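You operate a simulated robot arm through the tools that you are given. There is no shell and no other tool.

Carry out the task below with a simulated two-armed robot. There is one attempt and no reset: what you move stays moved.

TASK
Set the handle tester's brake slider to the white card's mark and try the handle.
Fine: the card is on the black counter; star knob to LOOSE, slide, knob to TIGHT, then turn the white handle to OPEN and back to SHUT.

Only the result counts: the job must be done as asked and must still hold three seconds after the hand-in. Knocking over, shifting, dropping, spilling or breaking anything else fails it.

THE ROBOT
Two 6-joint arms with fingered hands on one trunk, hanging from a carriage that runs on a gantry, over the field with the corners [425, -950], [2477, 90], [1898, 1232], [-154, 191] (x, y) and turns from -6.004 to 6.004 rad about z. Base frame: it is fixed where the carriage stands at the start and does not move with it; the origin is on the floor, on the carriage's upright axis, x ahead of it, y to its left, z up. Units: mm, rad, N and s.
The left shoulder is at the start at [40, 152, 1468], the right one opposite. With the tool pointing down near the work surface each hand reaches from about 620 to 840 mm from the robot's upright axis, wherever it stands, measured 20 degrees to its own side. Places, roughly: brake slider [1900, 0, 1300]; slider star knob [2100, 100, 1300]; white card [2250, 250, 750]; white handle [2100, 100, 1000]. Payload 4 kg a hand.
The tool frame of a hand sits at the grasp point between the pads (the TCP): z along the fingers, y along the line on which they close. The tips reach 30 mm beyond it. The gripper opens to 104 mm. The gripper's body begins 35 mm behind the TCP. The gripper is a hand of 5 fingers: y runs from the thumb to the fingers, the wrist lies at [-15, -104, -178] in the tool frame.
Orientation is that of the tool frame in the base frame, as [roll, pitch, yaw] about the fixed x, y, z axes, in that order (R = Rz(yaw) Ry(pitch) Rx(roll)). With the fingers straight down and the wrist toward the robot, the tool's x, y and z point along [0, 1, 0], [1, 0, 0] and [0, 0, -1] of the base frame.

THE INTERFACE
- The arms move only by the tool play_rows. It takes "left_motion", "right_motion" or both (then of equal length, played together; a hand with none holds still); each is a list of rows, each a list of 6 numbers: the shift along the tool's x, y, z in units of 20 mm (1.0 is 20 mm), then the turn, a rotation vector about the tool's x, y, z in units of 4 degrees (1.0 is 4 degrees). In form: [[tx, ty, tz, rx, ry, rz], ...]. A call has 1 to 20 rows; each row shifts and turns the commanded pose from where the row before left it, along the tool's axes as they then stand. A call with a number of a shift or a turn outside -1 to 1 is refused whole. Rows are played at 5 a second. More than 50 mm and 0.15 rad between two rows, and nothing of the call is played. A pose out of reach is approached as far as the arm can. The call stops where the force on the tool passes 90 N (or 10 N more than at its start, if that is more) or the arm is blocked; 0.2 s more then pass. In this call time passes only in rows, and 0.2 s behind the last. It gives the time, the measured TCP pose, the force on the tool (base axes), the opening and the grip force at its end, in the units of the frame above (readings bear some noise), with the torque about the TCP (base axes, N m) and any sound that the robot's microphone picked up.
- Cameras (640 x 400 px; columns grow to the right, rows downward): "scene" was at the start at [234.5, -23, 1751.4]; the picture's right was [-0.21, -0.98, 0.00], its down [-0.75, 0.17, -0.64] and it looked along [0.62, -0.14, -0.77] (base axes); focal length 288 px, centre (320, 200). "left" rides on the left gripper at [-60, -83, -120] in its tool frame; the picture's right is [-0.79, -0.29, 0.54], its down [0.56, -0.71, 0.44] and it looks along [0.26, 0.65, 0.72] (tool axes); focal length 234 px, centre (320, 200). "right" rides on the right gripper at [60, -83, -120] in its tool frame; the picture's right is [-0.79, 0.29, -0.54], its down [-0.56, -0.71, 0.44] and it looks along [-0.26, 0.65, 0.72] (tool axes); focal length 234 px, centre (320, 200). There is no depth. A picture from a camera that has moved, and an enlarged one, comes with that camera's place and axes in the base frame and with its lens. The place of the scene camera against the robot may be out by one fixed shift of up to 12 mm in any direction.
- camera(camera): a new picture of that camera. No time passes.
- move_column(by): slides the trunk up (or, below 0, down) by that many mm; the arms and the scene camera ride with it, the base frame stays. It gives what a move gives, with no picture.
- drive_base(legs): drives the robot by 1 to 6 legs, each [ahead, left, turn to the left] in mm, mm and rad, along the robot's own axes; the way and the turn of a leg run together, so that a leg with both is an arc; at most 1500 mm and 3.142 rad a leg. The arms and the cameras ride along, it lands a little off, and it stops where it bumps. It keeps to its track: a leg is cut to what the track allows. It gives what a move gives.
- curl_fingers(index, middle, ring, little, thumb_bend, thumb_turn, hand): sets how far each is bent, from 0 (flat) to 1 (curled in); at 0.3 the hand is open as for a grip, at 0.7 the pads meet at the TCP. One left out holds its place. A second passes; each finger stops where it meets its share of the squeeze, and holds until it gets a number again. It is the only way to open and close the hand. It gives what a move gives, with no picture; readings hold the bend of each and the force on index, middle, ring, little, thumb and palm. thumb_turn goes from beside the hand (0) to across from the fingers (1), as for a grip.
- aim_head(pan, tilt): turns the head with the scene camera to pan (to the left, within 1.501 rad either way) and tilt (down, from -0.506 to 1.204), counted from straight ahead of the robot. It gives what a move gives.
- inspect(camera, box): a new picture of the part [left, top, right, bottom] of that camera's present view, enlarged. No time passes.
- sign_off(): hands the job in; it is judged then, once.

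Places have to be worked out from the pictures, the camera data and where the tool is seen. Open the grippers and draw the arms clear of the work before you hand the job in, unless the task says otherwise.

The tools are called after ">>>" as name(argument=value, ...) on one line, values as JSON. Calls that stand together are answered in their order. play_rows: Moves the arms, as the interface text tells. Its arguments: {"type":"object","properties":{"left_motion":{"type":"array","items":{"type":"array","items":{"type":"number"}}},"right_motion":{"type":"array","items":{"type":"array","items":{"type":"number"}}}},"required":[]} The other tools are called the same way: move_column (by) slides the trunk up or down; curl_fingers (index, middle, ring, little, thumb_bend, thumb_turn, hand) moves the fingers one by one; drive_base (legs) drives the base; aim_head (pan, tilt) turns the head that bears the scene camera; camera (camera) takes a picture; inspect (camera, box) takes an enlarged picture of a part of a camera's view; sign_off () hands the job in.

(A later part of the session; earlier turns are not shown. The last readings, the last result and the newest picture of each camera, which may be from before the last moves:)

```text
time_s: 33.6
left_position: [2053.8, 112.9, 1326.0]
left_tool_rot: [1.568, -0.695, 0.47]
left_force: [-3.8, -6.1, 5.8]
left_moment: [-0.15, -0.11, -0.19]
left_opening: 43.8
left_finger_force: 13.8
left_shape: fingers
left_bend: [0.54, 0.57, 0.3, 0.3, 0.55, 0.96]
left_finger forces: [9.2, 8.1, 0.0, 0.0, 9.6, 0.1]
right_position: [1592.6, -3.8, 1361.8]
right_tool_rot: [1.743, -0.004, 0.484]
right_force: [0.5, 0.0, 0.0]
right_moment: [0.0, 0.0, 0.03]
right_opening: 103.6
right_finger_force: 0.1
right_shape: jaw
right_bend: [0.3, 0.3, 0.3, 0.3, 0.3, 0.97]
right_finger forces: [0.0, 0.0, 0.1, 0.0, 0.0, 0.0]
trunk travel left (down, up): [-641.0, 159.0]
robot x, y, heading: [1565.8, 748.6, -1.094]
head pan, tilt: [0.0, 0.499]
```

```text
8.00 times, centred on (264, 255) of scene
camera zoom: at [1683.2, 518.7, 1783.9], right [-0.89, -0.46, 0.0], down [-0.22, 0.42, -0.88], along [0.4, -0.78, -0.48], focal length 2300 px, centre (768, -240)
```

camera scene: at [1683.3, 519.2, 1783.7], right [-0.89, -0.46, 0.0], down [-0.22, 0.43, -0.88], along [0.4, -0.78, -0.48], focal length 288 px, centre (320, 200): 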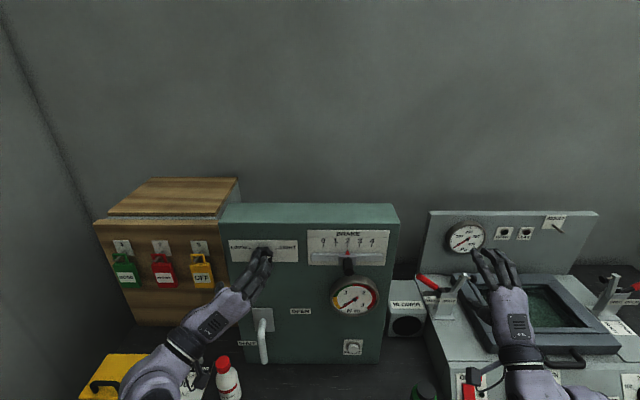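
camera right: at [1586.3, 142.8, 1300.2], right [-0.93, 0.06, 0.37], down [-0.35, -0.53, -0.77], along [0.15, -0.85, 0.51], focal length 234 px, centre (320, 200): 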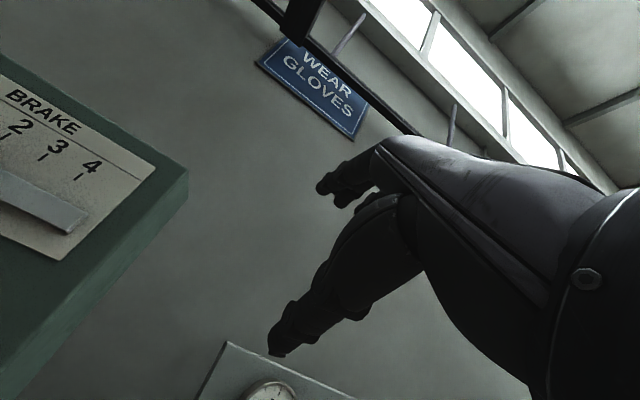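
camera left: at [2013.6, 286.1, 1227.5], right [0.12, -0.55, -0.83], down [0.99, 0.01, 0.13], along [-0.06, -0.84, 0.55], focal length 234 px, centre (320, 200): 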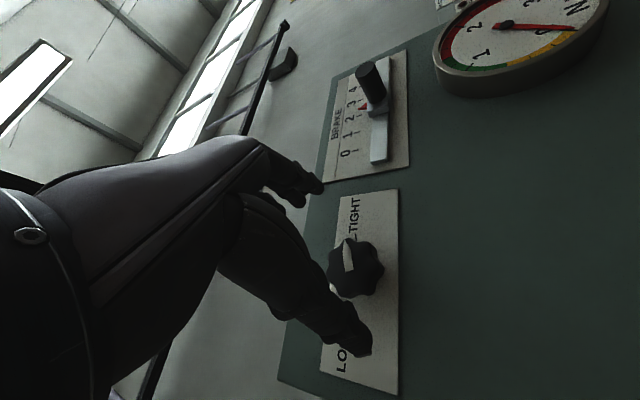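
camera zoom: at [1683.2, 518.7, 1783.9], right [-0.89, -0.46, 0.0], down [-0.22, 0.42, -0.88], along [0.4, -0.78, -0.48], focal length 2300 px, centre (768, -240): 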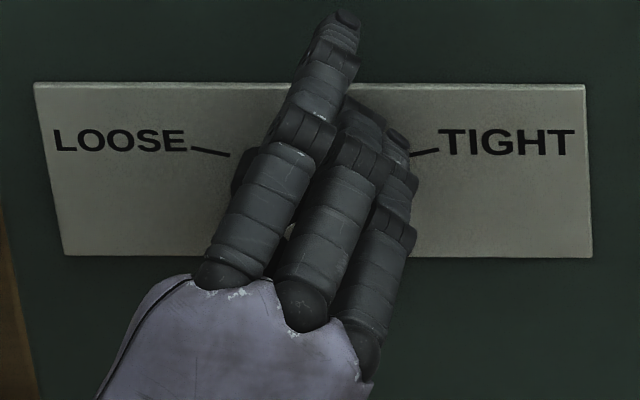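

The knob turned with the hand with no slip and low force. I continue 60° more.

>>> play_rows(left_motion=[[0, 0, 0, 0, 0, -1], [0, 0, 0, 0, 0, -1], [0, 0, 0, 0, 0, -1], [0, 0, 0, 0, 0, -1], [0, 0, 0, 0, 0, -1], [0, 0, 0, 0, 0, -1], [0, 0, 0, 0, 0, -1], [0, 0, 0, 0, 0, -1], [0, 0, 0, 0, 0, -1], [0, 0, 0, 0, 0, -1], [0, 0, 0, 0, 0, -1], [0, 0, 0, 0, 0, -1], [0, 0, 0, 0, 0, -1], [0, 0, 0, 0, 0, -1], [0, 0, 0, 0, 0, -1]])

>>> camera(camera="left")

>>> camera(camera="scene")

```text
time_s: 36.8
left_position: [2058.0, 116.5, 1327.4]
left_tool_rot: [1.571, -0.204, 0.463]
left_force: [-8.0, -17.3, 2.1]
left_moment: [-0.09, 0.01, -0.33]
left_opening: 44.0
left_finger_force: 13.1
left_shape: fingers
left_bend: [0.54, 0.58, 0.3, 0.3, 0.55, 0.92]
left_finger forces: [9.2, 4.9, 0.0, 0.0, 11.4, 0.0]
left hand out of reach, approached as far as the arm can: row 7, 8, 9, 10, 11, 12, 13, 14, 15
right_position: [1592.0, -5.8, 1363.5]
right_tool_rot: [1.743, -0.003, 0.487]
right_force: [-0.7, -0.5, -0.5]
right_moment: [0.0, 0.02, 0.0]
right_opening: 103.7
right_finger_force: 0.0
right_shape: jaw
right_bend: [0.3, 0.3, 0.3, 0.3, 0.3, 0.97]
right_finger forces: [0.0, 0.0, 0.0, 0.0, 0.0, 0.0]
trunk travel left (down, up): [-641.0, 159.0]
robot x, y, heading: [1569.5, 750.4, -1.095]
head pan, tilt: [0.0, 0.499]
```

```text
taken
camera left: at [1967.4, 205.9, 1233.9], right [-0.4, -0.8, -0.44], down [0.81, -0.08, -0.58], along [0.43, -0.59, 0.69], focal length 234 px, centre (320, 200)
```

left: 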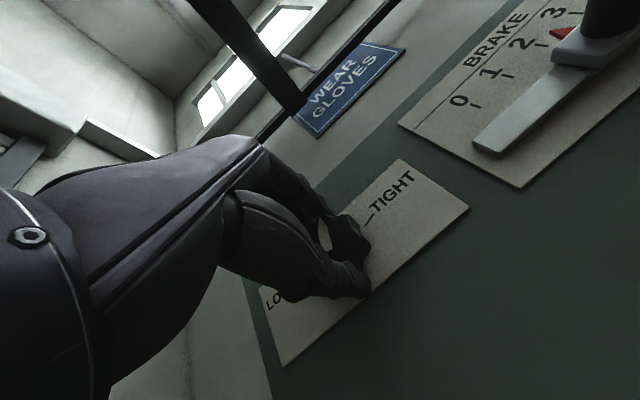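

```text
taken
camera scene: at [1682.9, 518.3, 1784.0], right [-0.89, -0.46, 0.0], down [-0.22, 0.42, -0.88], along [0.4, -0.78, -0.48], focal length 288 px, centre (320, 200)
```

scene: 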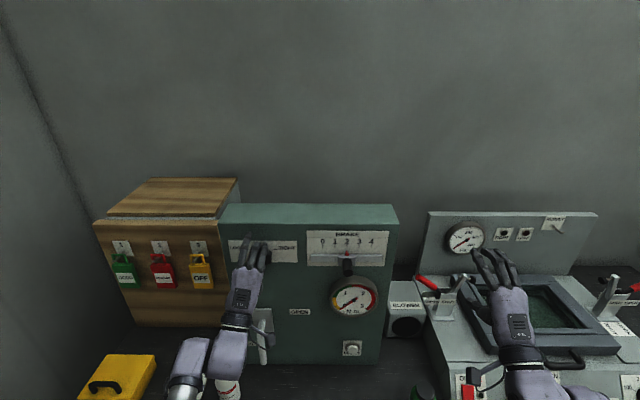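

The wrist stopped at its limit after about 48° (hand now at roll 12°), so I need a second grip. I open the fingers to let go of the knob.

>>> curl_fingers(hand="left", index=0.3, middle=0.3, thumb_bend=0.3, thumb_turn=0.97)

>>> inspect(camera="left", box=[200, 150, 456, 310])

```text
time_s: 37.8
left_position: [2060.5, 118.6, 1326.9]
left_tool_rot: [1.573, -0.206, 0.463]
left_force: [-0.3, 0.5, 0.4]
left_moment: [-0.01, -0.01, -0.03]
left_opening: 102.9
left_finger_force: 0.0
left_shape: fingers
left_bend: [0.3, 0.3, 0.3, 0.3, 0.3, 0.94]
left_finger forces: [0.0, 0.0, 0.1, 0.0, 0.0, 0.0]
right_position: [1593.5, -2.8, 1361.5]
right_tool_rot: [1.743, -0.004, 0.484]
right_force: [-0.8, 0.1, -0.3]
right_moment: [0.0, 0.0, 0.0]
right_opening: 103.8
right_finger_force: 0.1
right_shape: jaw
right_bend: [0.3, 0.3, 0.3, 0.3, 0.3, 0.97]
right_finger forces: [0.0, 0.0, 0.0, 0.0, 0.0, 0.0]
trunk travel left (down, up): [-641.0, 159.0]
robot x, y, heading: [1563.7, 747.7, -1.093]
head pan, tilt: [0.0, 0.499]
```

```text
2.50 times, centred on (328, 230) of left
camera zoom: at [1968.4, 207.9, 1233.1], right [-0.4, -0.8, -0.44], down [0.81, -0.08, -0.58], along [0.43, -0.59, 0.68], focal length 585 px, centre (300, 125)
```

zoom: 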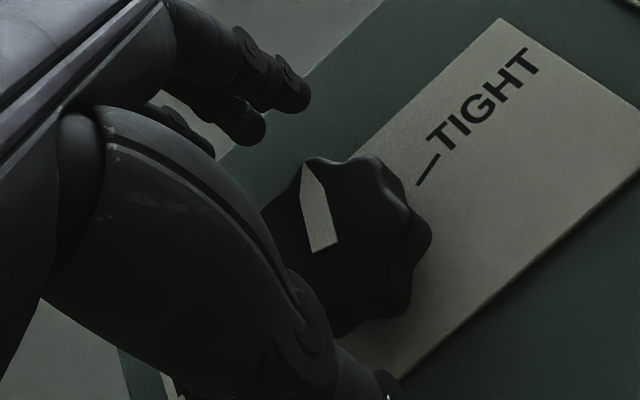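

The pointer has moved about 48° counter-clockwise. I rotate the open hand back clockwise around the knob (re-centring it) by 80° first.

>>> play_rows(left_motion=[[0, 0, 0, 0, 0, 1], [0, 0, 0, 0, 0, 1], [0, 0, 0, 0, 0, 1], [-0.2, 0.03, 0.06, 0, 0, 1], [-0.2, 0.06, 0.06, 0, 0, 1], [0, 0, 0, 0, 0, 1], [0, 0, 0, 0, 0, 1], [0, 0, 0, 0, 0, 1], [0, 0, 0, 0, 0, 1], [0, 0, 0, 0, 0, 1], [0, 0, 0, 0, 0, 1], [0, 0, 0, 0, 0, 1], [0, 0, 0, 0, 0, 1], [0, 0, 0, 0, 0, 1], [0, 0, 0, 0, 0, 1], [0, 0, 0, 0, 0, 1], [0, 0, 0, 0, 0, 1], [0, 0, 0, 0, 0, 1], [0, 0, 0, 0, 0, 1], [0, 0, 0, 0, 0, 1]])

>>> inspect(camera="left", box=[200, 150, 456, 310])

>>> inspect(camera="scene", box=[204, 220, 332, 300])

```text
time_s: 42.0
left_position: [2054.3, 113.1, 1325.2]
left_tool_rot: [-1.625, -1.539, -2.623]
left_force: [-0.2, -0.6, 0.9]
left_moment: [0.0, 0.0, 0.0]
left_opening: 103.2
left_finger_force: 0.0
left_shape: fingers
left_bend: [0.3, 0.3, 0.3, 0.3, 0.3, 0.94]
left_finger forces: [0.1, 0.0, 0.0, 0.1, 0.0, 0.0]
right_position: [1592.6, -2.2, 1362.2]
right_tool_rot: [1.744, -0.005, 0.486]
right_force: [-0.4, -0.7, -0.5]
right_moment: [0.0, -0.06, 0.01]
right_opening: 104.1
right_finger_force: 0.1
right_shape: jaw
right_bend: [0.3, 0.3, 0.3, 0.3, 0.3, 0.97]
right_finger forces: [0.0, 0.0, 0.0, 0.1, 0.1, 0.1]
trunk travel left (down, up): [-641.0, 159.0]
robot x, y, heading: [1568.2, 748.0, -1.1]
head pan, tilt: [0.0, 0.499]
```

```text
2.50 times, centred on (328, 230) of left
camera zoom: at [2076.6, 259.4, 1267.7], right [0.52, -0.34, -0.78], down [0.81, -0.08, 0.58], along [-0.26, -0.94, 0.24], focal length 585 px, centre (300, 125)
```

zoom: 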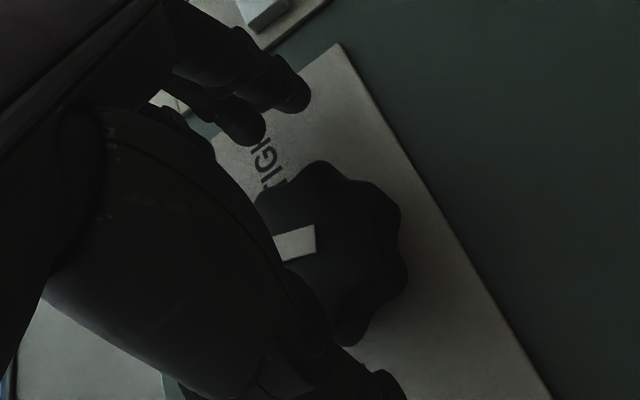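

```text
5.00 times, centred on (268, 260) of scene
camera zoom: at [1683.3, 519.1, 1783.7], right [-0.89, -0.46, 0.0], down [-0.22, 0.43, -0.88], along [0.4, -0.78, -0.48], focal length 1438 px, centre (580, -100)
```

zoom: 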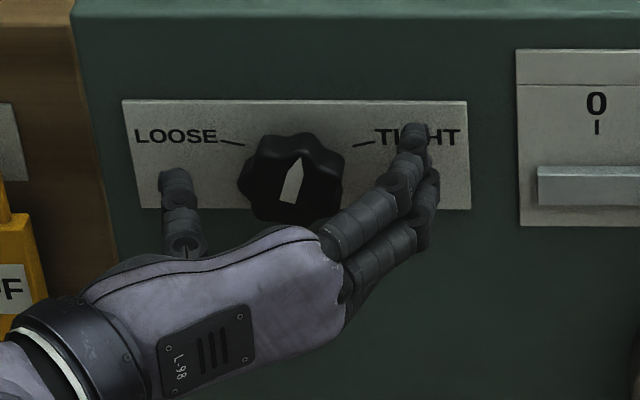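

The pointer now stands about 60–65° up, as expected, and the hand is centred at roll ~92°. I roll 28° further clockwise.

>>> play_rows(left_motion=[[0, 0, 0, 0, 0, 1], [0, 0, 0, 0, 0, 1], [0, 0, 0, 0, 0, 1], [0, 0, 0, 0, 0, 1], [0, 0, 0, 0, 0, 1], [0, 0, 0, 0, 0, 1], [0, 0, 0, 0, 0, 1]])

>>> inspect(camera="left", box=[200, 150, 456, 310])

>>> inspect(camera="scene", box=[204, 220, 332, 300])

```text
time_s: 43.6
left_position: [2053.4, 113.3, 1325.2]
left_tool_rot: [-1.573, -1.051, -2.675]
left_force: [-0.5, 1.0, -0.9]
left_moment: [-0.02, 0.01, -0.01]
left_opening: 102.9
left_finger_force: 0.0
left_shape: fingers
left_bend: [0.3, 0.3, 0.3, 0.3, 0.3, 0.94]
left_finger forces: [0.1, 0.0, 0.0, 0.1, 0.0, 0.0]
right_position: [1593.2, -3.1, 1362.0]
right_tool_rot: [1.744, -0.004, 0.483]
right_force: [-0.1, 0.0, 0.1]
right_moment: [0.01, 0.01, 0.0]
right_opening: 103.8
right_finger_force: 0.0
right_shape: jaw
right_bend: [0.3, 0.3, 0.3, 0.3, 0.3, 0.97]
right_finger forces: [0.0, 0.0, 0.0, 0.0, 0.0, 0.1]
trunk travel left (down, up): [-641.0, 159.0]
robot x, y, heading: [1566.6, 748.9, -1.094]
head pan, tilt: [0.0, 0.499]
```

```text
2.50 times, centred on (328, 230) of left
camera zoom: at [2091.1, 266.7, 1314.2], right [0.82, -0.2, -0.54], down [0.49, -0.24, 0.83], along [-0.3, -0.95, -0.1], focal length 585 px, centre (300, 125)
```

zoom: 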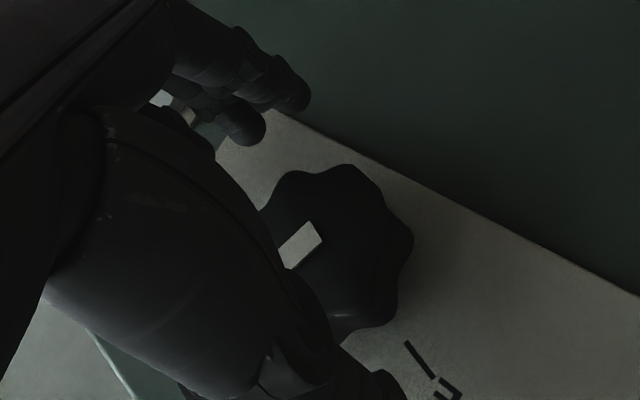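

```text
5.00 times, centred on (268, 260) of scene
camera zoom: at [1683.3, 519.1, 1783.7], right [-0.89, -0.46, 0.0], down [-0.22, 0.43, -0.88], along [0.4, -0.78, -0.48], focal length 1438 px, centre (580, -100)
```

zoom: 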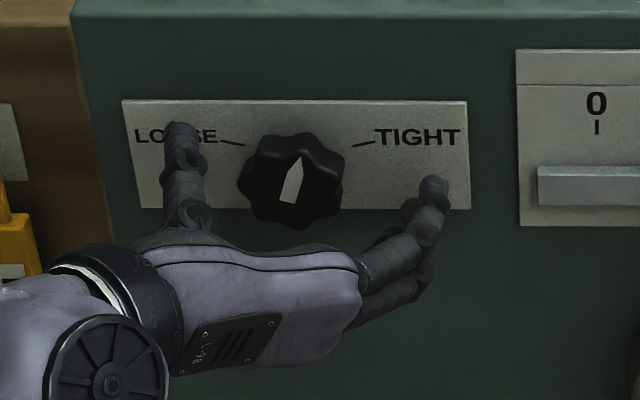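

Rolled to ~120° with the knob still centred. I grip again with index, middle and thumb.

>>> curl_fingers(hand="left", index=0.7, middle=0.7, thumb_bend=0.7, thumb_turn=0.97)

```text
time_s: 44.6
left_position: [2052.1, 114.6, 1324.5]
left_tool_rot: [-1.577, -1.053, -2.673]
left_force: [-2.1, -2.2, -1.7]
left_moment: [0.01, 0.06, -0.12]
left_opening: 44.7
left_finger_force: 14.1
left_shape: fingers
left_bend: [0.55, 0.58, 0.3, 0.3, 0.53, 0.98]
left_finger forces: [8.1, 8.0, 0.0, 0.0, 12.4, 0.0]
right_position: [1592.4, -3.7, 1361.6]
right_tool_rot: [1.743, -0.004, 0.483]
right_force: [0.9, -0.9, 0.3]
right_moment: [-0.05, -0.03, -0.02]
right_opening: 103.6
right_finger_force: 0.0
right_shape: jaw
right_bend: [0.3, 0.3, 0.3, 0.3, 0.3, 0.97]
right_finger forces: [0.1, 0.0, 0.0, 0.0, 0.0, 0.0]
trunk travel left (down, up): [-641.0, 159.0]
robot x, y, heading: [1569.3, 751.6, -1.092]
head pan, tilt: [0.0, 0.499]
```

The grip is firm again (about 14 N). I turn the knob 80° counter-clockwise and listen for any click.

>>> play_rows(left_motion=[[0, 0, 0, 0, 0, -1], [0, 0, 0, 0, 0, -1], [0, 0, 0, 0, 0, -1], [0, 0, 0, 0, 0, -1], [0, 0, 0, 0, 0, -1], [0, 0, 0, 0, 0, -1], [0, 0, 0, 0, 0, -1], [0, 0, 0, 0, 0, -1], [0, 0, 0, 0, 0, -1], [0, 0, 0, 0, 0, -1], [0, 0, 0, 0, 0, -1], [0, 0, 0, 0, 0, -1], [0, 0, 0, 0, 0, -1], [0, 0, 0, 0, 0, -1], [0, 0, 0, 0, 0, -1], [0, 0, 0, 0, 0, -1], [0, 0, 0, 0, 0, -1], [0, 0, 0, 0, 0, -1], [0, 0, 0, 0, 0, -1], [0, 0, 0, 0, 0, -1]])

>>> inspect(camera="left", box=[200, 150, 456, 310])

>>> inspect(camera="scene", box=[204, 220, 332, 300])

```text
time_s: 48.8
left_position: [2053.9, 112.9, 1324.7]
left_tool_rot: [1.572, -0.692, 0.464]
left_force: [-5.1, 7.9, 10.2]
left_moment: [-0.38, -0.22, -0.11]
left_opening: 44.5
left_finger_force: 16.7
left_shape: fingers
left_bend: [0.55, 0.57, 0.3, 0.3, 0.54, 1.0]
left_finger forces: [10.0, 11.3, 0.0, 0.1, 12.1, 0.0]
right_position: [1594.1, -2.9, 1362.5]
right_tool_rot: [1.744, -0.005, 0.485]
right_force: [-0.5, -0.3, 0.5]
right_moment: [0.02, 0.02, -0.01]
right_opening: 103.7
right_finger_force: 0.1
right_shape: jaw
right_bend: [0.3, 0.3, 0.3, 0.3, 0.3, 0.97]
right_finger forces: [0.1, 0.0, 0.0, 0.0, 0.1, 0.0]
trunk travel left (down, up): [-641.0, 159.0]
robot x, y, heading: [1571.0, 746.8, -1.094]
head pan, tilt: [0.0, 0.499]
```

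```text
2.50 times, centred on (328, 230) of left
camera zoom: at [2006.1, 223.6, 1222.6], right [-0.14, -0.67, -0.73], down [0.98, 0.0, -0.19], along [0.13, -0.74, 0.66], focal length 585 px, centre (300, 125)
```

zoom: 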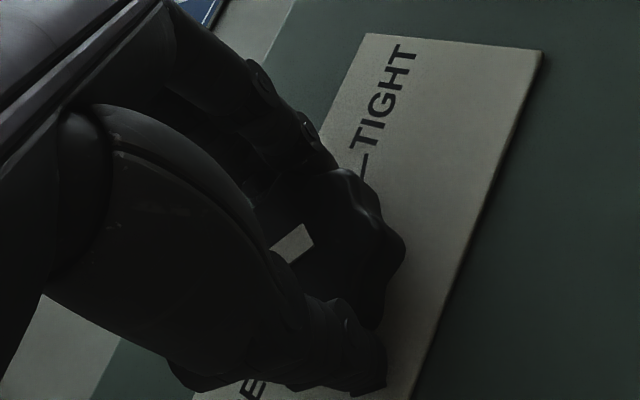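

```text
5.00 times, centred on (268, 260) of scene
camera zoom: at [1683.3, 519.3, 1783.7], right [-0.89, -0.46, 0.0], down [-0.22, 0.43, -0.88], along [0.4, -0.78, -0.48], focal length 1438 px, centre (580, -100)
```

zoom: 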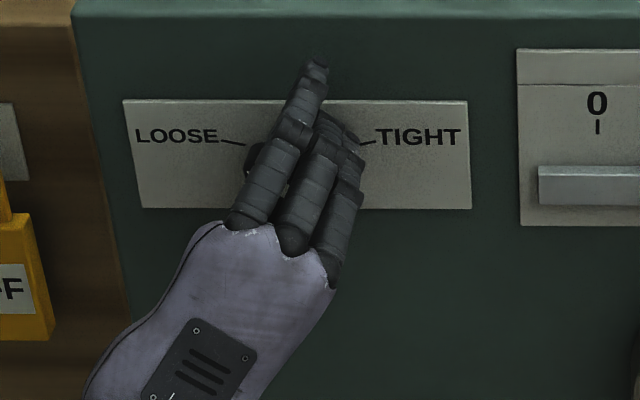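

The knob followed 80°. I turn 26° more toward LOOSE, up to the wrist's limit.

>>> play_rows(left_motion=[[0, 0, 0, 0, 0, -1], [0, 0, 0, 0, 0, -1], [0, 0, 0, 0, 0, -1], [0, 0, 0, 0, 0, -1], [0, 0, 0, 0, 0, -1], [0, 0, 0, 0, 0, -1], [0, 0, 0, 0, 0, -0.5]])

>>> inspect(camera="left", box=[200, 150, 456, 310])

```text
time_s: 50.4
left_position: [2052.6, 112.9, 1324.6]
left_tool_rot: [1.573, -0.239, 0.461]
left_force: [-10.8, 1.1, 8.6]
left_moment: [-0.18, -0.65, -0.27]
left_opening: 44.3
left_finger_force: 14.9
left_shape: fingers
left_bend: [0.54, 0.55, 0.3, 0.3, 0.56, 1.0]
left_finger forces: [10.5, 11.1, 0.0, 0.0, 9.5, 0.0]
right_position: [1593.1, -2.7, 1362.7]
right_tool_rot: [1.744, -0.004, 0.485]
right_force: [0.4, -0.4, 0.8]
right_moment: [-0.01, -0.04, -0.02]
right_opening: 103.7
right_finger_force: 0.1
right_shape: jaw
right_bend: [0.3, 0.3, 0.3, 0.3, 0.3, 0.97]
right_finger forces: [0.2, 0.0, 0.1, 0.1, 0.1, 0.0]
trunk travel left (down, up): [-641.0, 159.0]
robot x, y, heading: [1567.7, 751.7, -1.098]
head pan, tilt: [0.0, 0.499]
```

```text
2.50 times, centred on (328, 230) of left
camera zoom: at [1964.7, 203.4, 1229.2], right [-0.38, -0.8, -0.47], down [0.83, -0.07, -0.56], along [0.41, -0.6, 0.69], focal length 585 px, centre (300, 125)
```

zoom: 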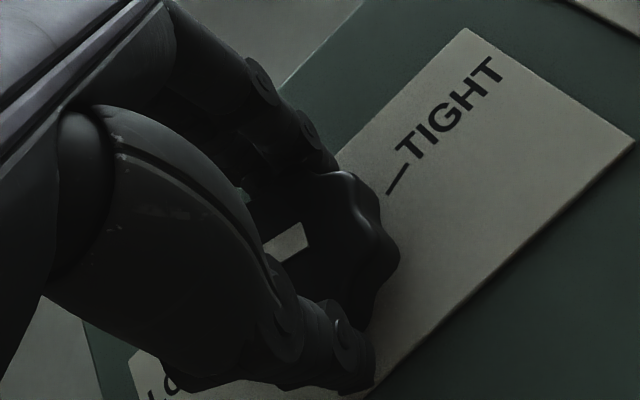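

The torque rose to ~0.65 N·m and the knob slipped slightly in the fingers, hinting at the end stop. I open the hand and look at the pointer.

>>> curl_fingers(hand="left", index=0.3, middle=0.3, thumb_bend=0.3, thumb_turn=0.97)

>>> inspect(camera="left", box=[200, 150, 456, 310])

>>> inspect(camera="scene", box=[204, 220, 332, 300])

```text
time_s: 51.4
left_position: [2052.9, 113.5, 1324.6]
left_tool_rot: [1.574, -0.241, 0.46]
left_force: [-0.5, 0.1, 0.3]
left_moment: [-0.04, 0.02, 0.01]
left_opening: 102.6
left_finger_force: 0.1
left_shape: fingers
left_bend: [0.3, 0.3, 0.3, 0.3, 0.3, 0.94]
left_finger forces: [0.1, 0.0, 0.0, 0.1, 0.0, 0.0]
right_position: [1593.4, -2.6, 1361.3]
right_tool_rot: [1.743, -0.005, 0.487]
right_force: [-0.3, -0.5, 0.3]
right_moment: [0.04, 0.0, -0.01]
right_opening: 103.8
right_finger_force: 0.1
right_shape: jaw
right_bend: [0.3, 0.3, 0.3, 0.3, 0.3, 0.97]
right_finger forces: [0.0, 0.0, 0.0, 0.1, 0.0, 0.1]
trunk travel left (down, up): [-641.0, 159.0]
robot x, y, heading: [1570.2, 747.5, -1.097]
head pan, tilt: [0.0, 0.499]
```

```text
2.50 times, centred on (328, 230) of left
camera zoom: at [1966.0, 204.4, 1229.2], right [-0.38, -0.8, -0.47], down [0.83, -0.07, -0.55], along [0.41, -0.6, 0.69], focal length 585 px, centre (300, 125)
```

zoom: 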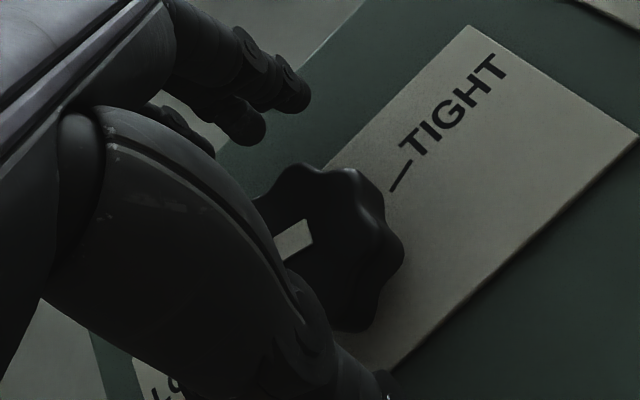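

```text
5.00 times, centred on (268, 260) of scene
camera zoom: at [1683.3, 519.2, 1783.7], right [-0.89, -0.46, 0.0], down [-0.22, 0.43, -0.88], along [0.4, -0.78, -0.48], focal length 1438 px, centre (580, -100)
```

zoom: 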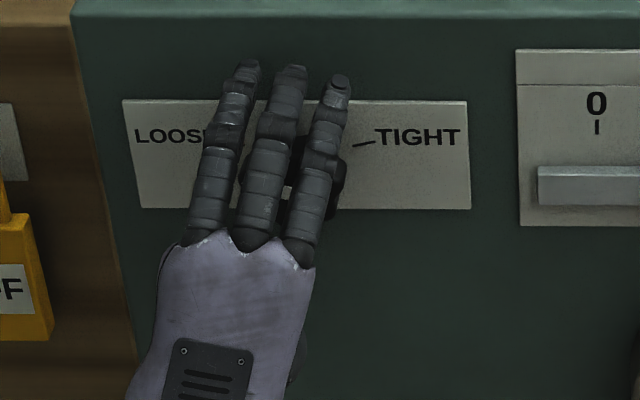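

To see the pointer clearly I roll the open hand back clockwise and pull it straight back 80 mm from the knob.

>>> play_rows(left_motion=[[0, 0, 0, 0, 0, 1], [0, 0, 0, 0, 0, 1], [0, 0, 0, 0, 0, 1], [0, 0, 0, 0, 0, 1], [0, 0, 0, 0, 0, 1], [0, 0, 0, 0, 0, 1], [0, 0, 0, 0, 0, 1], [0, 0, 0, 0, 0, 1], [0, 0, 0, 0, 0, 1], [0, 0, 0, 0, 0, 1], [0, 0, 0, 0, 0, 1], [0, 0, 0, 0, 0, 1], [0, 0, 0, 0, 0, 1], [0, 0, 0, 0, 0, 1], [0, 0, 0, 0, 0, 1], [0, 0, -0.8, 0, 0, 0], [0, 0, -0.8, 0, 0, 0], [0, 0, -0.8, 0, 0, 0], [0, 0, -0.8, 0, 0, 0], [0, 0, -0.8, 0, 0, 0]])

>>> inspect(camera="scene", box=[204, 220, 332, 300])

>>> camera(camera="left")

```text
time_s: 55.6
left_position: [2018.4, 186.3, 1326.3]
left_tool_rot: [1.579, -1.288, 0.457]
left_force: [-0.3, 0.3, -0.3]
left_moment: [-0.03, 0.01, -0.01]
left_opening: 103.1
left_finger_force: 0.0
left_shape: fingers
left_bend: [0.3, 0.3, 0.3, 0.3, 0.3, 0.94]
left_finger forces: [0.0, 0.0, 0.0, 0.0, 0.1, 0.1]
right_position: [1593.3, -2.7, 1362.4]
right_tool_rot: [1.744, -0.005, 0.487]
right_force: [0.7, -0.2, -0.5]
right_moment: [0.03, 0.0, 0.0]
right_opening: 103.9
right_finger_force: 0.2
right_shape: jaw
right_bend: [0.3, 0.3, 0.3, 0.3, 0.3, 0.97]
right_finger forces: [0.0, 0.0, 0.0, 0.0, 0.1, 0.0]
trunk travel left (down, up): [-641.0, 159.0]
robot x, y, heading: [1570.1, 748.3, -1.09]
head pan, tilt: [0.0, 0.499]
```

```text
5.00 times, centred on (268, 260) of scene
camera zoom: at [1683.2, 519.2, 1783.7], right [-0.89, -0.46, 0.0], down [-0.22, 0.43, -0.88], along [0.4, -0.78, -0.48], focal length 1438 px, centre (580, -100)
```

zoom: 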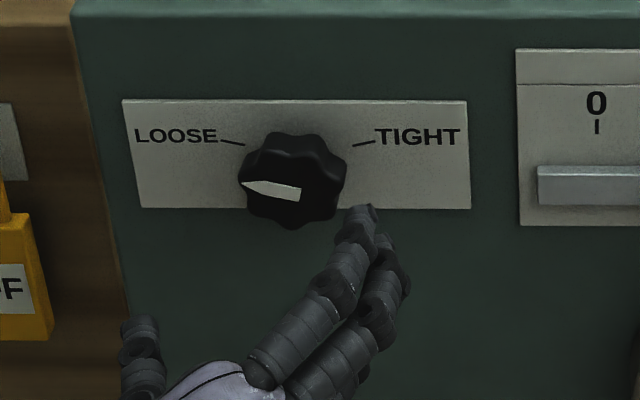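

```text
taken
camera left: at [2021.9, 322.1, 1244.2], right [0.29, -0.46, -0.84], down [0.94, -0.02, 0.34], along [-0.17, -0.89, 0.43], focal length 234 px, centre (320, 200)
```

left: 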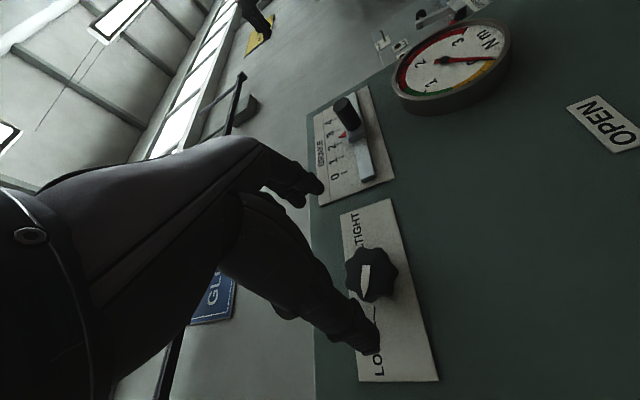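

The pointer now stands at LOOSE, mirror-image of the earlier TIGHT position. Next is the slider pin; I zoom in on it from the left and scene cameras to fix its place.

>>> inspect(camera="left", box=[300, 70, 428, 150])

>>> inspect(camera="scene", box=[300, 220, 396, 280])

>>> inspect(camera="right", box=[0, 40, 256, 200])

```text
5.00 times, centred on (364, 110) of left
camera zoom: at [2021.9, 322.1, 1244.2], right [0.29, -0.46, -0.84], down [0.94, -0.02, 0.34], along [-0.17, -0.89, 0.43], focal length 1171 px, centre (100, 650)
```

zoom: 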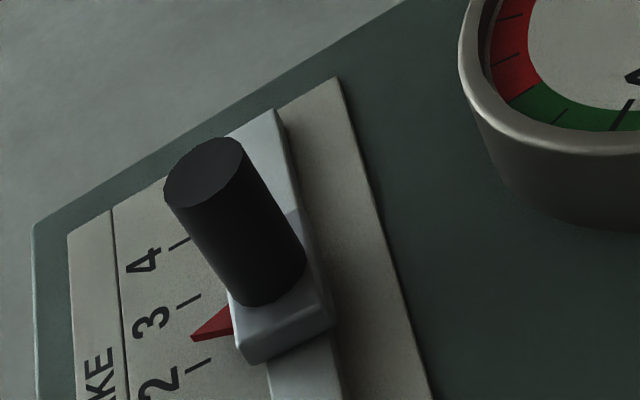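

```text
6.67 times, centred on (348, 250) of scene
camera zoom: at [1683.2, 519.2, 1783.7], right [-0.89, -0.46, 0.0], down [-0.22, 0.43, -0.88], along [0.4, -0.78, -0.48], focal length 1917 px, centre (133, -133)
```

zoom: 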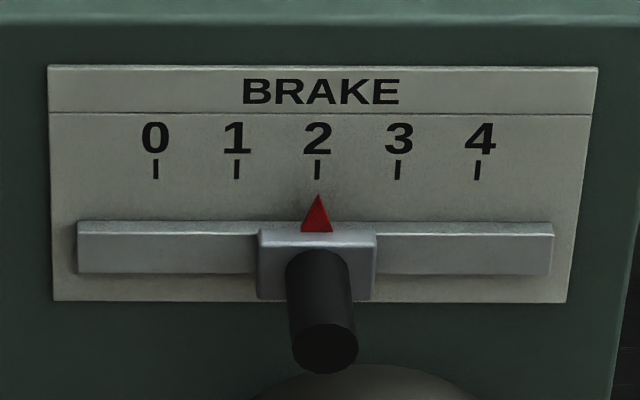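

```text
2.50 times, centred on (128, 120) of right
camera zoom: at [1586.2, 143.0, 1300.0], right [-0.93, 0.06, 0.37], down [-0.35, -0.53, -0.77], along [0.15, -0.85, 0.51], focal length 585 px, centre (800, 400)
```

zoom: 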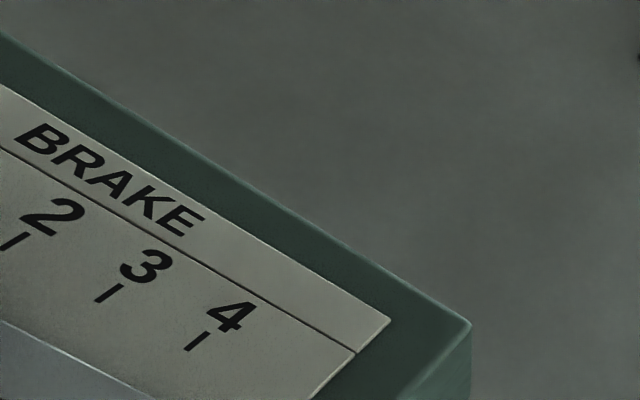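

Combining the rays, the pin sits at u≈1675, z≈1311, from N≈-848 (carriage) to ≈-806 (front), about 22 mm thick. I bring the left hand (rolled to 90°, closing line horizontal) in front of it, keeping at N -746.

>>> play_rows(left_motion=[[0, 0, 0, 0, 0, 1], [0, 0, 0, 0, 0, 1], [0, 0, 0, 0, 0, 1], [0, 0, 0, 0, 0, 1], [-0.068, 0.953, 0, 0, 0, 0], [-0.068, 0.953, 0, 0, 0, 0], [-0.068, 0.953, 0, 0, 0, 0], [-0.068, 0.953, 0, 0, 0, 0], [-0.068, 0.953, 0, 0, 0, 0], [-0.068, 0.953, 0, 0, 0, 0], [-0.068, 0.953, 0, 0, 0, 0], [-0.068, 0.953, 0, 0, 0, 0], [-0.068, 0.953, 0, 0, 0, 0], [-0.068, 0.953, 0, 0, 0, 0], [-0.068, 0.953, 0, 0, 0, 0]])

>>> camera(camera="scene")

>>> camera(camera="left")

```text
time_s: 58.8
left_position: [1915.4, 86.2, 1290.0]
left_tool_rot: [-1.601, -1.538, -2.626]
left_force: [3.1, 1.3, -3.1]
left_moment: [0.1, -0.1, 0.03]
left_opening: 103.3
left_finger_force: 2.5
left_shape: fingers
left_bend: [0.3, 0.3, 0.32, 0.3, 0.3, 0.94]
left_finger forces: [0.1, 3.1, 1.9, 0.0, 0.1, 0.0]
left hand out of reach, approached as far as the arm can: row 11, 12, 13, 14, 15
right_position: [1593.3, -2.6, 1360.8]
right_tool_rot: [1.745, -0.005, 0.484]
right_force: [0.1, -1.6, 0.4]
right_moment: [0.0, 0.0, 0.04]
right_opening: 103.6
right_finger_force: 0.0
right_shape: jaw
right_bend: [0.3, 0.3, 0.3, 0.3, 0.3, 0.97]
right_finger forces: [0.0, 0.0, 0.0, 0.0, 0.0, 0.1]
trunk travel left (down, up): [-641.0, 159.0]
robot x, y, heading: [1567.7, 746.7, -1.097]
head pan, tilt: [0.0, 0.499]
```

```text
taken
camera scene: at [1683.5, 519.4, 1783.6], right [-0.89, -0.46, 0.0], down [-0.22, 0.43, -0.88], along [0.4, -0.78, -0.48], focal length 288 px, centre (320, 200)
```

scene: 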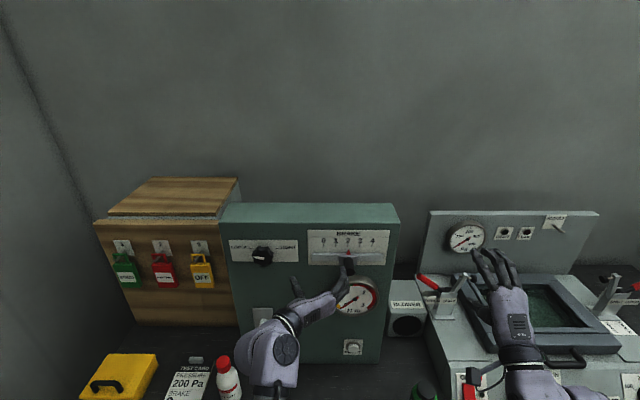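

```text
taken
camera left: at [1935.0, 233.0, 1231.8], right [0.53, -0.33, -0.78], down [0.81, -0.06, 0.58], along [-0.24, -0.94, 0.24], focal length 234 px, centre (320, 200)
```

left: 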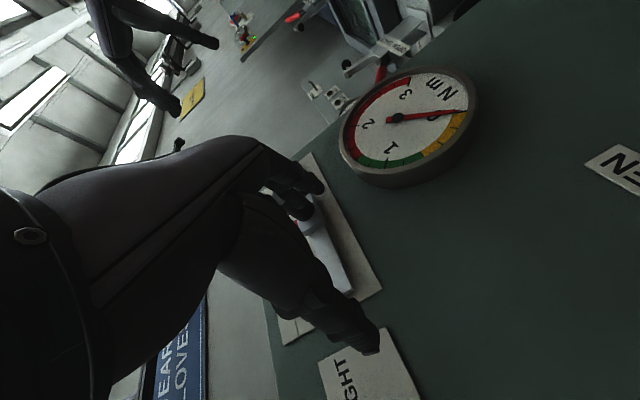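

The arm ran out of reach on the right and drifted forward, and two fingers lightly touch the pin (3 N). I look at the slider before backing away.

>>> inspect(camera="scene", box=[292, 220, 404, 290])

```text
5.71 times, centred on (348, 255) of scene
camera zoom: at [1683.5, 519.4, 1783.6], right [-0.89, -0.46, 0.0], down [-0.22, 0.43, -0.88], along [0.4, -0.78, -0.48], focal length 1643 px, centre (160, -114)
```

zoom: 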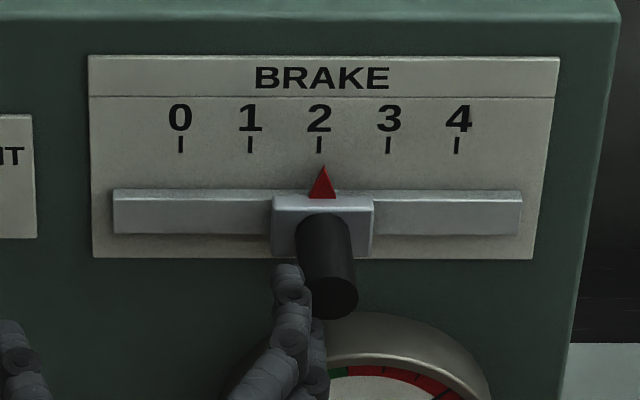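

The slider has crept only about 1 mm and slides freely, so the brake is loose. The right hand suits this reach better: I take the left hand back to its waiting place by the knob while rolling the right hand counter-clockwise.

>>> play_rows(left_motion=[[0, -0.9, 0, 0, 0, 0], [0, -0.9, 0, 0, 0, 0], [0, -0.9, 0, 0, 0, 0], [0.2, -0.9, -0.5, 0, 0, 0], [0.2, -0.9, -0.5, 0, 0, 0], [0.2, -0.9, -0.5, 0, 0, 0], [0.2, -0.9, -0.5, 0, 0, 0], [0, 0, 0, 0, 0, 0], [0, 0, 0, 0, 0, 0], [0, 0, 0, 0, 0, 0], [0, 0, 0, 0, 0, 0], [0, 0, 0, 0, 0, 0], [0, 0, 0, 0, 0, 0], [0, 0, 0, 0, 0, 0], [0, 0, 0, 0, 0, 0], [0, 0, 0, 0, 0, 0], [0, 0, 0, 0, 0, 0], [0, 0, 0, 0, 0, 0], [0, 0, 0, 0, 0, 0], [0, 0, 0, 0, 0, 0]], right_motion=[[0, 0, 0, 0, 0, -1], [0, 0, 0, 0, 0, -1], [0, 0, 0, 0, 0, -1], [0, 0, 0, 0, 0, -1], [0, 0, 0, 0, 0, -1], [0, 0, 0, 0, 0, -1], [0, 0, 0, 0, 0, -1], [0, 0, 0, 0, 0, -1], [0, 0, 0, 0, 0, -1], [0, 0, 0, 0, 0, -1], [0, 0, 0, 0, 0, -1], [0, 0, 0, 0, 0, -1], [0, 0, 0, 0, 0, -1], [0, 0, 0, 0, 0, -1], [0, 0, 0, 0, 0, -1], [0, 0, 0, 0, 0, -1], [0, 0, 0, 0, 0, -1], [0, 0, 0, 0, 0, -1], [0, 0, 0, 0, 0, -1], [0, 0, 0, 0, 0, -1]])

>>> camera(camera="scene")

>>> camera(camera="right")

```text
time_s: 63.0
left_position: [1985.6, 175.1, 1312.0]
left_tool_rot: [1.781, -1.565, 0.254]
left_force: [-0.3, 0.0, -0.3]
left_moment: [-0.01, 0.05, 0.03]
left_opening: 103.1
left_finger_force: 0.0
left_shape: fingers
left_bend: [0.3, 0.3, 0.3, 0.3, 0.3, 0.94]
left_finger forces: [0.1, 0.0, 0.1, 0.1, 0.0, 0.0]
right_position: [1518.9, 136.7, 1422.0]
right_tool_rot: [2.379, 1.312, 1.277]
right_force: [-0.1, 0.6, -0.2]
right_moment: [-0.01, -0.01, 0.01]
right_opening: 103.6
right_finger_force: 0.0
right_shape: jaw
right_bend: [0.3, 0.3, 0.3, 0.3, 0.3, 0.97]
right_finger forces: [0.0, 0.1, 0.1, 0.1, 0.1, 0.1]
right hand out of reach, approached as far as the arm can: row 1, 2, 3, 4, 5, 6, 7, 8, 9, 10, 11, 12, 13, 14, 15, 16, 17, 18, 19, 20
trunk travel left (down, up): [-641.0, 159.0]
robot x, y, heading: [1567.4, 746.5, -1.094]
head pan, tilt: [0.0, 0.499]
```

```text
taken
camera scene: at [1683.3, 519.2, 1783.6], right [-0.89, -0.46, 0.0], down [-0.22, 0.43, -0.88], along [0.4, -0.78, -0.48], focal length 288 px, centre (320, 200)
```

scene: 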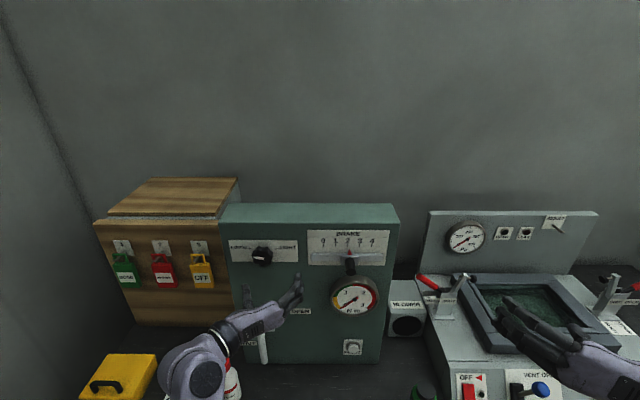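

```text
taken
camera right: at [1394.3, 220.8, 1371.1], right [-0.05, 0.4, 0.91], down [-0.47, -0.82, 0.33], along [0.88, -0.41, 0.23], focal length 234 px, centre (320, 200)
```

right: 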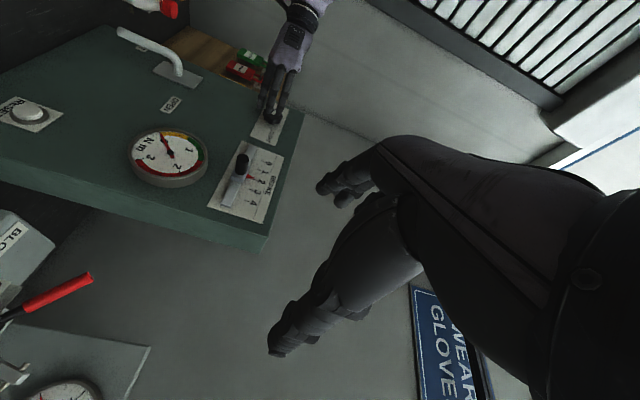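

The right hand is now rolled to about -80° but drifted back to N≈-565, z 1422. I bring it forward, finish levelling it, and move it in front of the pin (u 1675, z 1311, N -746), shifting the left hand 40 mm farther left for room.

>>> play_rows(left_motion=[[0, -0.5, 0, 0, 0, 0], [0, -0.5, 0, 0, 0, 0], [0, -0.5, 0, 0, 0, 0], [0, -0.5, 0, 0, 0, 0], [0, 0, 0, 0, 0, 0], [0, 0, 0, 0, 0, 0], [0, 0, 0, 0, 0, 0], [0, 0, 0, 0, 0, 0], [0, 0, 0, 0, 0, 0], [0, 0, 0, 0, 0, 0], [0, 0, 0, 0, 0, 0], [0, 0, 0, 0, 0, 0]], right_motion=[[0, 0, 1, 0, 0, 0], [0, 0, 1, 0, 0, 0], [0, 0, 1, 0, 0, 0], [0, 0, 0, 0, -0.9, -0.83], [0, 0, 0, 0, -0.9, -0.83], [0, 0, 0, 0, -0.9, -0.83], [0.385, 0.988, 0.469, 0, 0, 0], [0.385, 0.988, 0.469, 0, 0, 0], [0.385, 0.988, 0.469, 0, 0, 0], [0.385, 0.988, 0.469, 0, 0, 0], [0.385, 0.988, 0.469, 0, 0, 0], [0.385, 0.988, 0.469, 0, 0, 0]])

>>> camera(camera="scene")

```text
time_s: 65.6
left_position: [2023.6, 192.1, 1313.4]
left_tool_rot: [2.412, -1.567, -0.377]
left_force: [0.7, -0.6, -0.9]
left_moment: [-0.02, -0.02, 0.01]
left_opening: 103.4
left_finger_force: 0.1
left_shape: fingers
left_bend: [0.3, 0.3, 0.3, 0.3, 0.3, 0.94]
left_finger forces: [0.1, 0.0, 0.0, 0.0, 0.0, 0.1]
right_position: [1535.3, 161.8, 1419.6]
right_tool_rot: [2.361, 1.301, 1.26]
right_force: [0.3, -0.5, -0.8]
right_moment: [-0.01, -0.03, 0.02]
right_opening: 103.5
right_finger_force: 0.1
right_shape: jaw
right_bend: [0.3, 0.3, 0.3, 0.3, 0.3, 0.97]
right_finger forces: [0.0, 0.0, 0.0, 0.0, 0.1, 0.0]
right hand out of reach, approached as far as the arm can: row 1, 2, 3, 4, 5, 6, 7, 8, 9, 10, 11, 12
trunk travel left (down, up): [-641.0, 159.0]
robot x, y, heading: [1567.5, 749.3, -1.097]
head pan, tilt: [0.0, 0.499]
```

```text
taken
camera scene: at [1683.4, 519.3, 1783.6], right [-0.89, -0.46, 0.0], down [-0.22, 0.43, -0.88], along [0.4, -0.78, -0.48], focal length 288 px, centre (320, 200)
```

scene: 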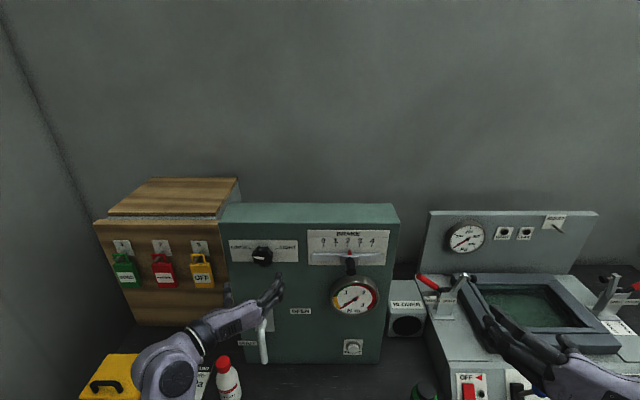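

The right arm is stuck at a joint limit in that roll, so I switch back to the left hand and instead move the base: 30 mm back and 140 mm to the right, which puts the pin well within the left hand's reach.

>>> drive_base(legs=[[-30, 0, 0], [0, -140, 0]])

>>> camera(camera="scene")

>>> camera(camera="left")

```text
time_s: 67.4
left_position: [1888.1, 155.9, 1313.5]
left_tool_rot: [1.969, -1.565, 0.065]
left_force: [-0.3, 0.2, 0.3]
left_moment: [-0.02, 0.03, -0.01]
left_opening: 103.3
left_finger_force: 0.1
left_shape: fingers
left_bend: [0.3, 0.3, 0.3, 0.3, 0.3, 0.94]
left_finger forces: [0.0, 0.0, 0.1, 0.0, 0.1, 0.0]
right_position: [1398.6, 124.8, 1419.3]
right_tool_rot: [2.356, 1.3, 1.253]
right_force: [0.3, 0.1, 0.0]
right_moment: [-0.01, 0.0, 0.03]
right_opening: 103.6
right_finger_force: 0.0
right_shape: jaw
right_bend: [0.3, 0.3, 0.3, 0.3, 0.3, 0.97]
right_finger forces: [0.0, 0.0, 0.1, 0.0, 0.0, 0.0]
trunk travel left (down, up): [-641.0, 159.0]
robot x, y, heading: [1435.2, 710.1, -1.1]
head pan, tilt: [0.0, 0.499]
```

```text
taken
camera scene: at [1548.0, 482.9, 1783.7], right [-0.89, -0.46, 0.0], down [-0.22, 0.43, -0.88], along [0.4, -0.78, -0.48], focal length 288 px, centre (320, 200)
```

scene: 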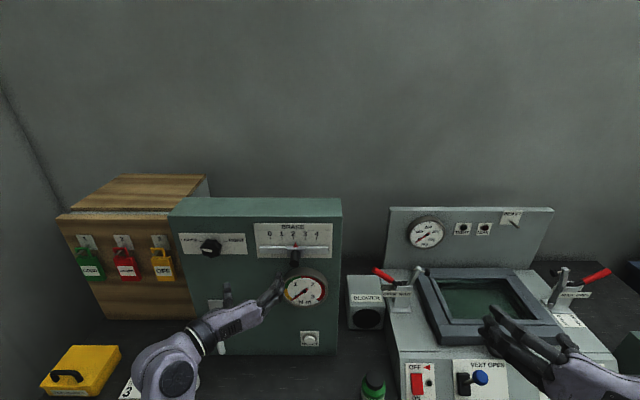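

```text
taken
camera left: at [1908.3, 300.8, 1253.1], right [0.5, -0.36, -0.79], down [0.83, -0.07, 0.55], along [-0.26, -0.93, 0.26], focal length 234 px, centre (320, 200)
```

left: 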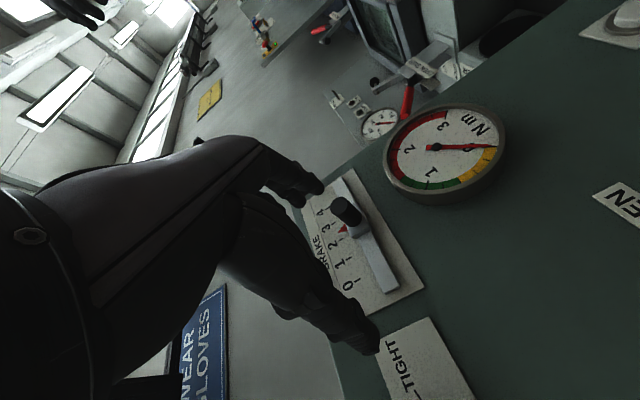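

The TCP is at u 1755, N -714, and the pin appears near u 1680, z 1306. I move 75 mm right at this depth, then 50 mm forward so the pin lies between the open thumb and fingers.

>>> play_rows(left_motion=[[-0.06, 0.934, 0, 0, 0, 0], [-0.06, 0.934, 0, 0, 0, 0], [-0.06, 0.934, 0, 0, 0, 0], [-0.06, 0.934, 0, 0, 0, 0], [0, 0, 0.85, 0, 0, 0], [0, 0, 0.85, 0, 0, 0], [0, 0, 0.85, 0, 0, 0]])

>>> camera(camera="left")

>>> inspect(camera="scene", box=[230, 215, 358, 295])

```text
time_s: 69.0
left_position: [1842.5, 76.7, 1311.5]
left_tool_rot: [1.713, -1.564, 0.323]
left_force: [0.2, 0.9, -0.2]
left_moment: [-0.01, -0.02, -0.01]
left_opening: 103.3
left_finger_force: 0.0
left_shape: fingers
left_bend: [0.3, 0.3, 0.3, 0.3, 0.3, 0.94]
left_finger forces: [0.1, 0.0, 0.1, 0.1, 0.1, 0.1]
right_position: [1399.7, 124.4, 1419.6]
right_tool_rot: [2.351, 1.3, 1.249]
right_force: [0.8, 0.5, 0.4]
right_moment: [0.01, -0.01, -0.02]
right_opening: 103.6
right_finger_force: 0.0
right_shape: jaw
right_bend: [0.3, 0.3, 0.3, 0.3, 0.3, 0.97]
right_finger forces: [0.0, 0.0, 0.0, 0.0, 0.0, 0.0]
trunk travel left (down, up): [-641.0, 159.0]
robot x, y, heading: [1437.0, 709.0, -1.1]
head pan, tilt: [0.0, 0.499]
```

```text
taken
camera left: at [1863.1, 221.1, 1248.9], right [0.5, -0.36, -0.79], down [0.83, -0.07, 0.55], along [-0.26, -0.93, 0.26], focal length 234 px, centre (320, 200)
```

left: 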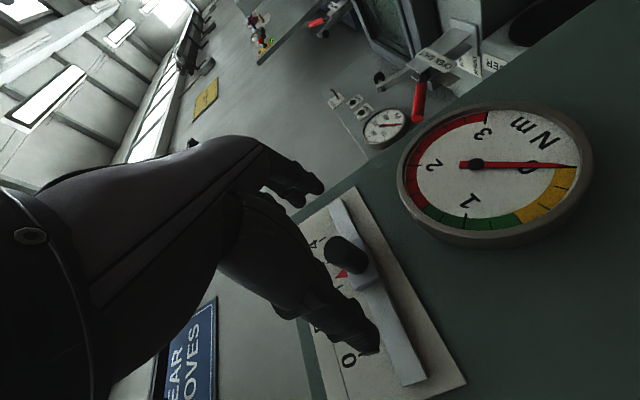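

```text
5.00 times, centred on (294, 255) of scene
camera zoom: at [1548.1, 482.9, 1783.7], right [-0.89, -0.46, 0.0], down [-0.22, 0.43, -0.88], along [0.4, -0.78, -0.48], focal length 1438 px, centre (450, -75)
```

zoom: 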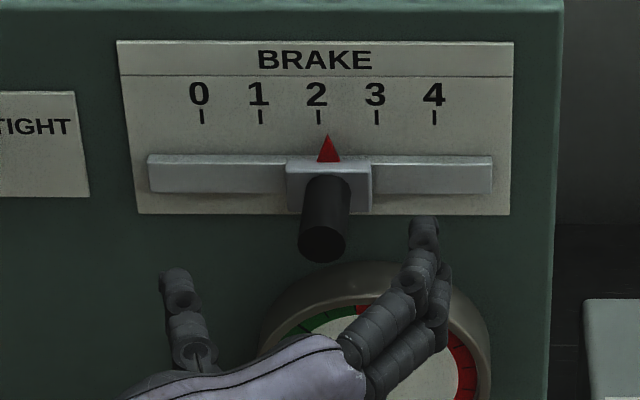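

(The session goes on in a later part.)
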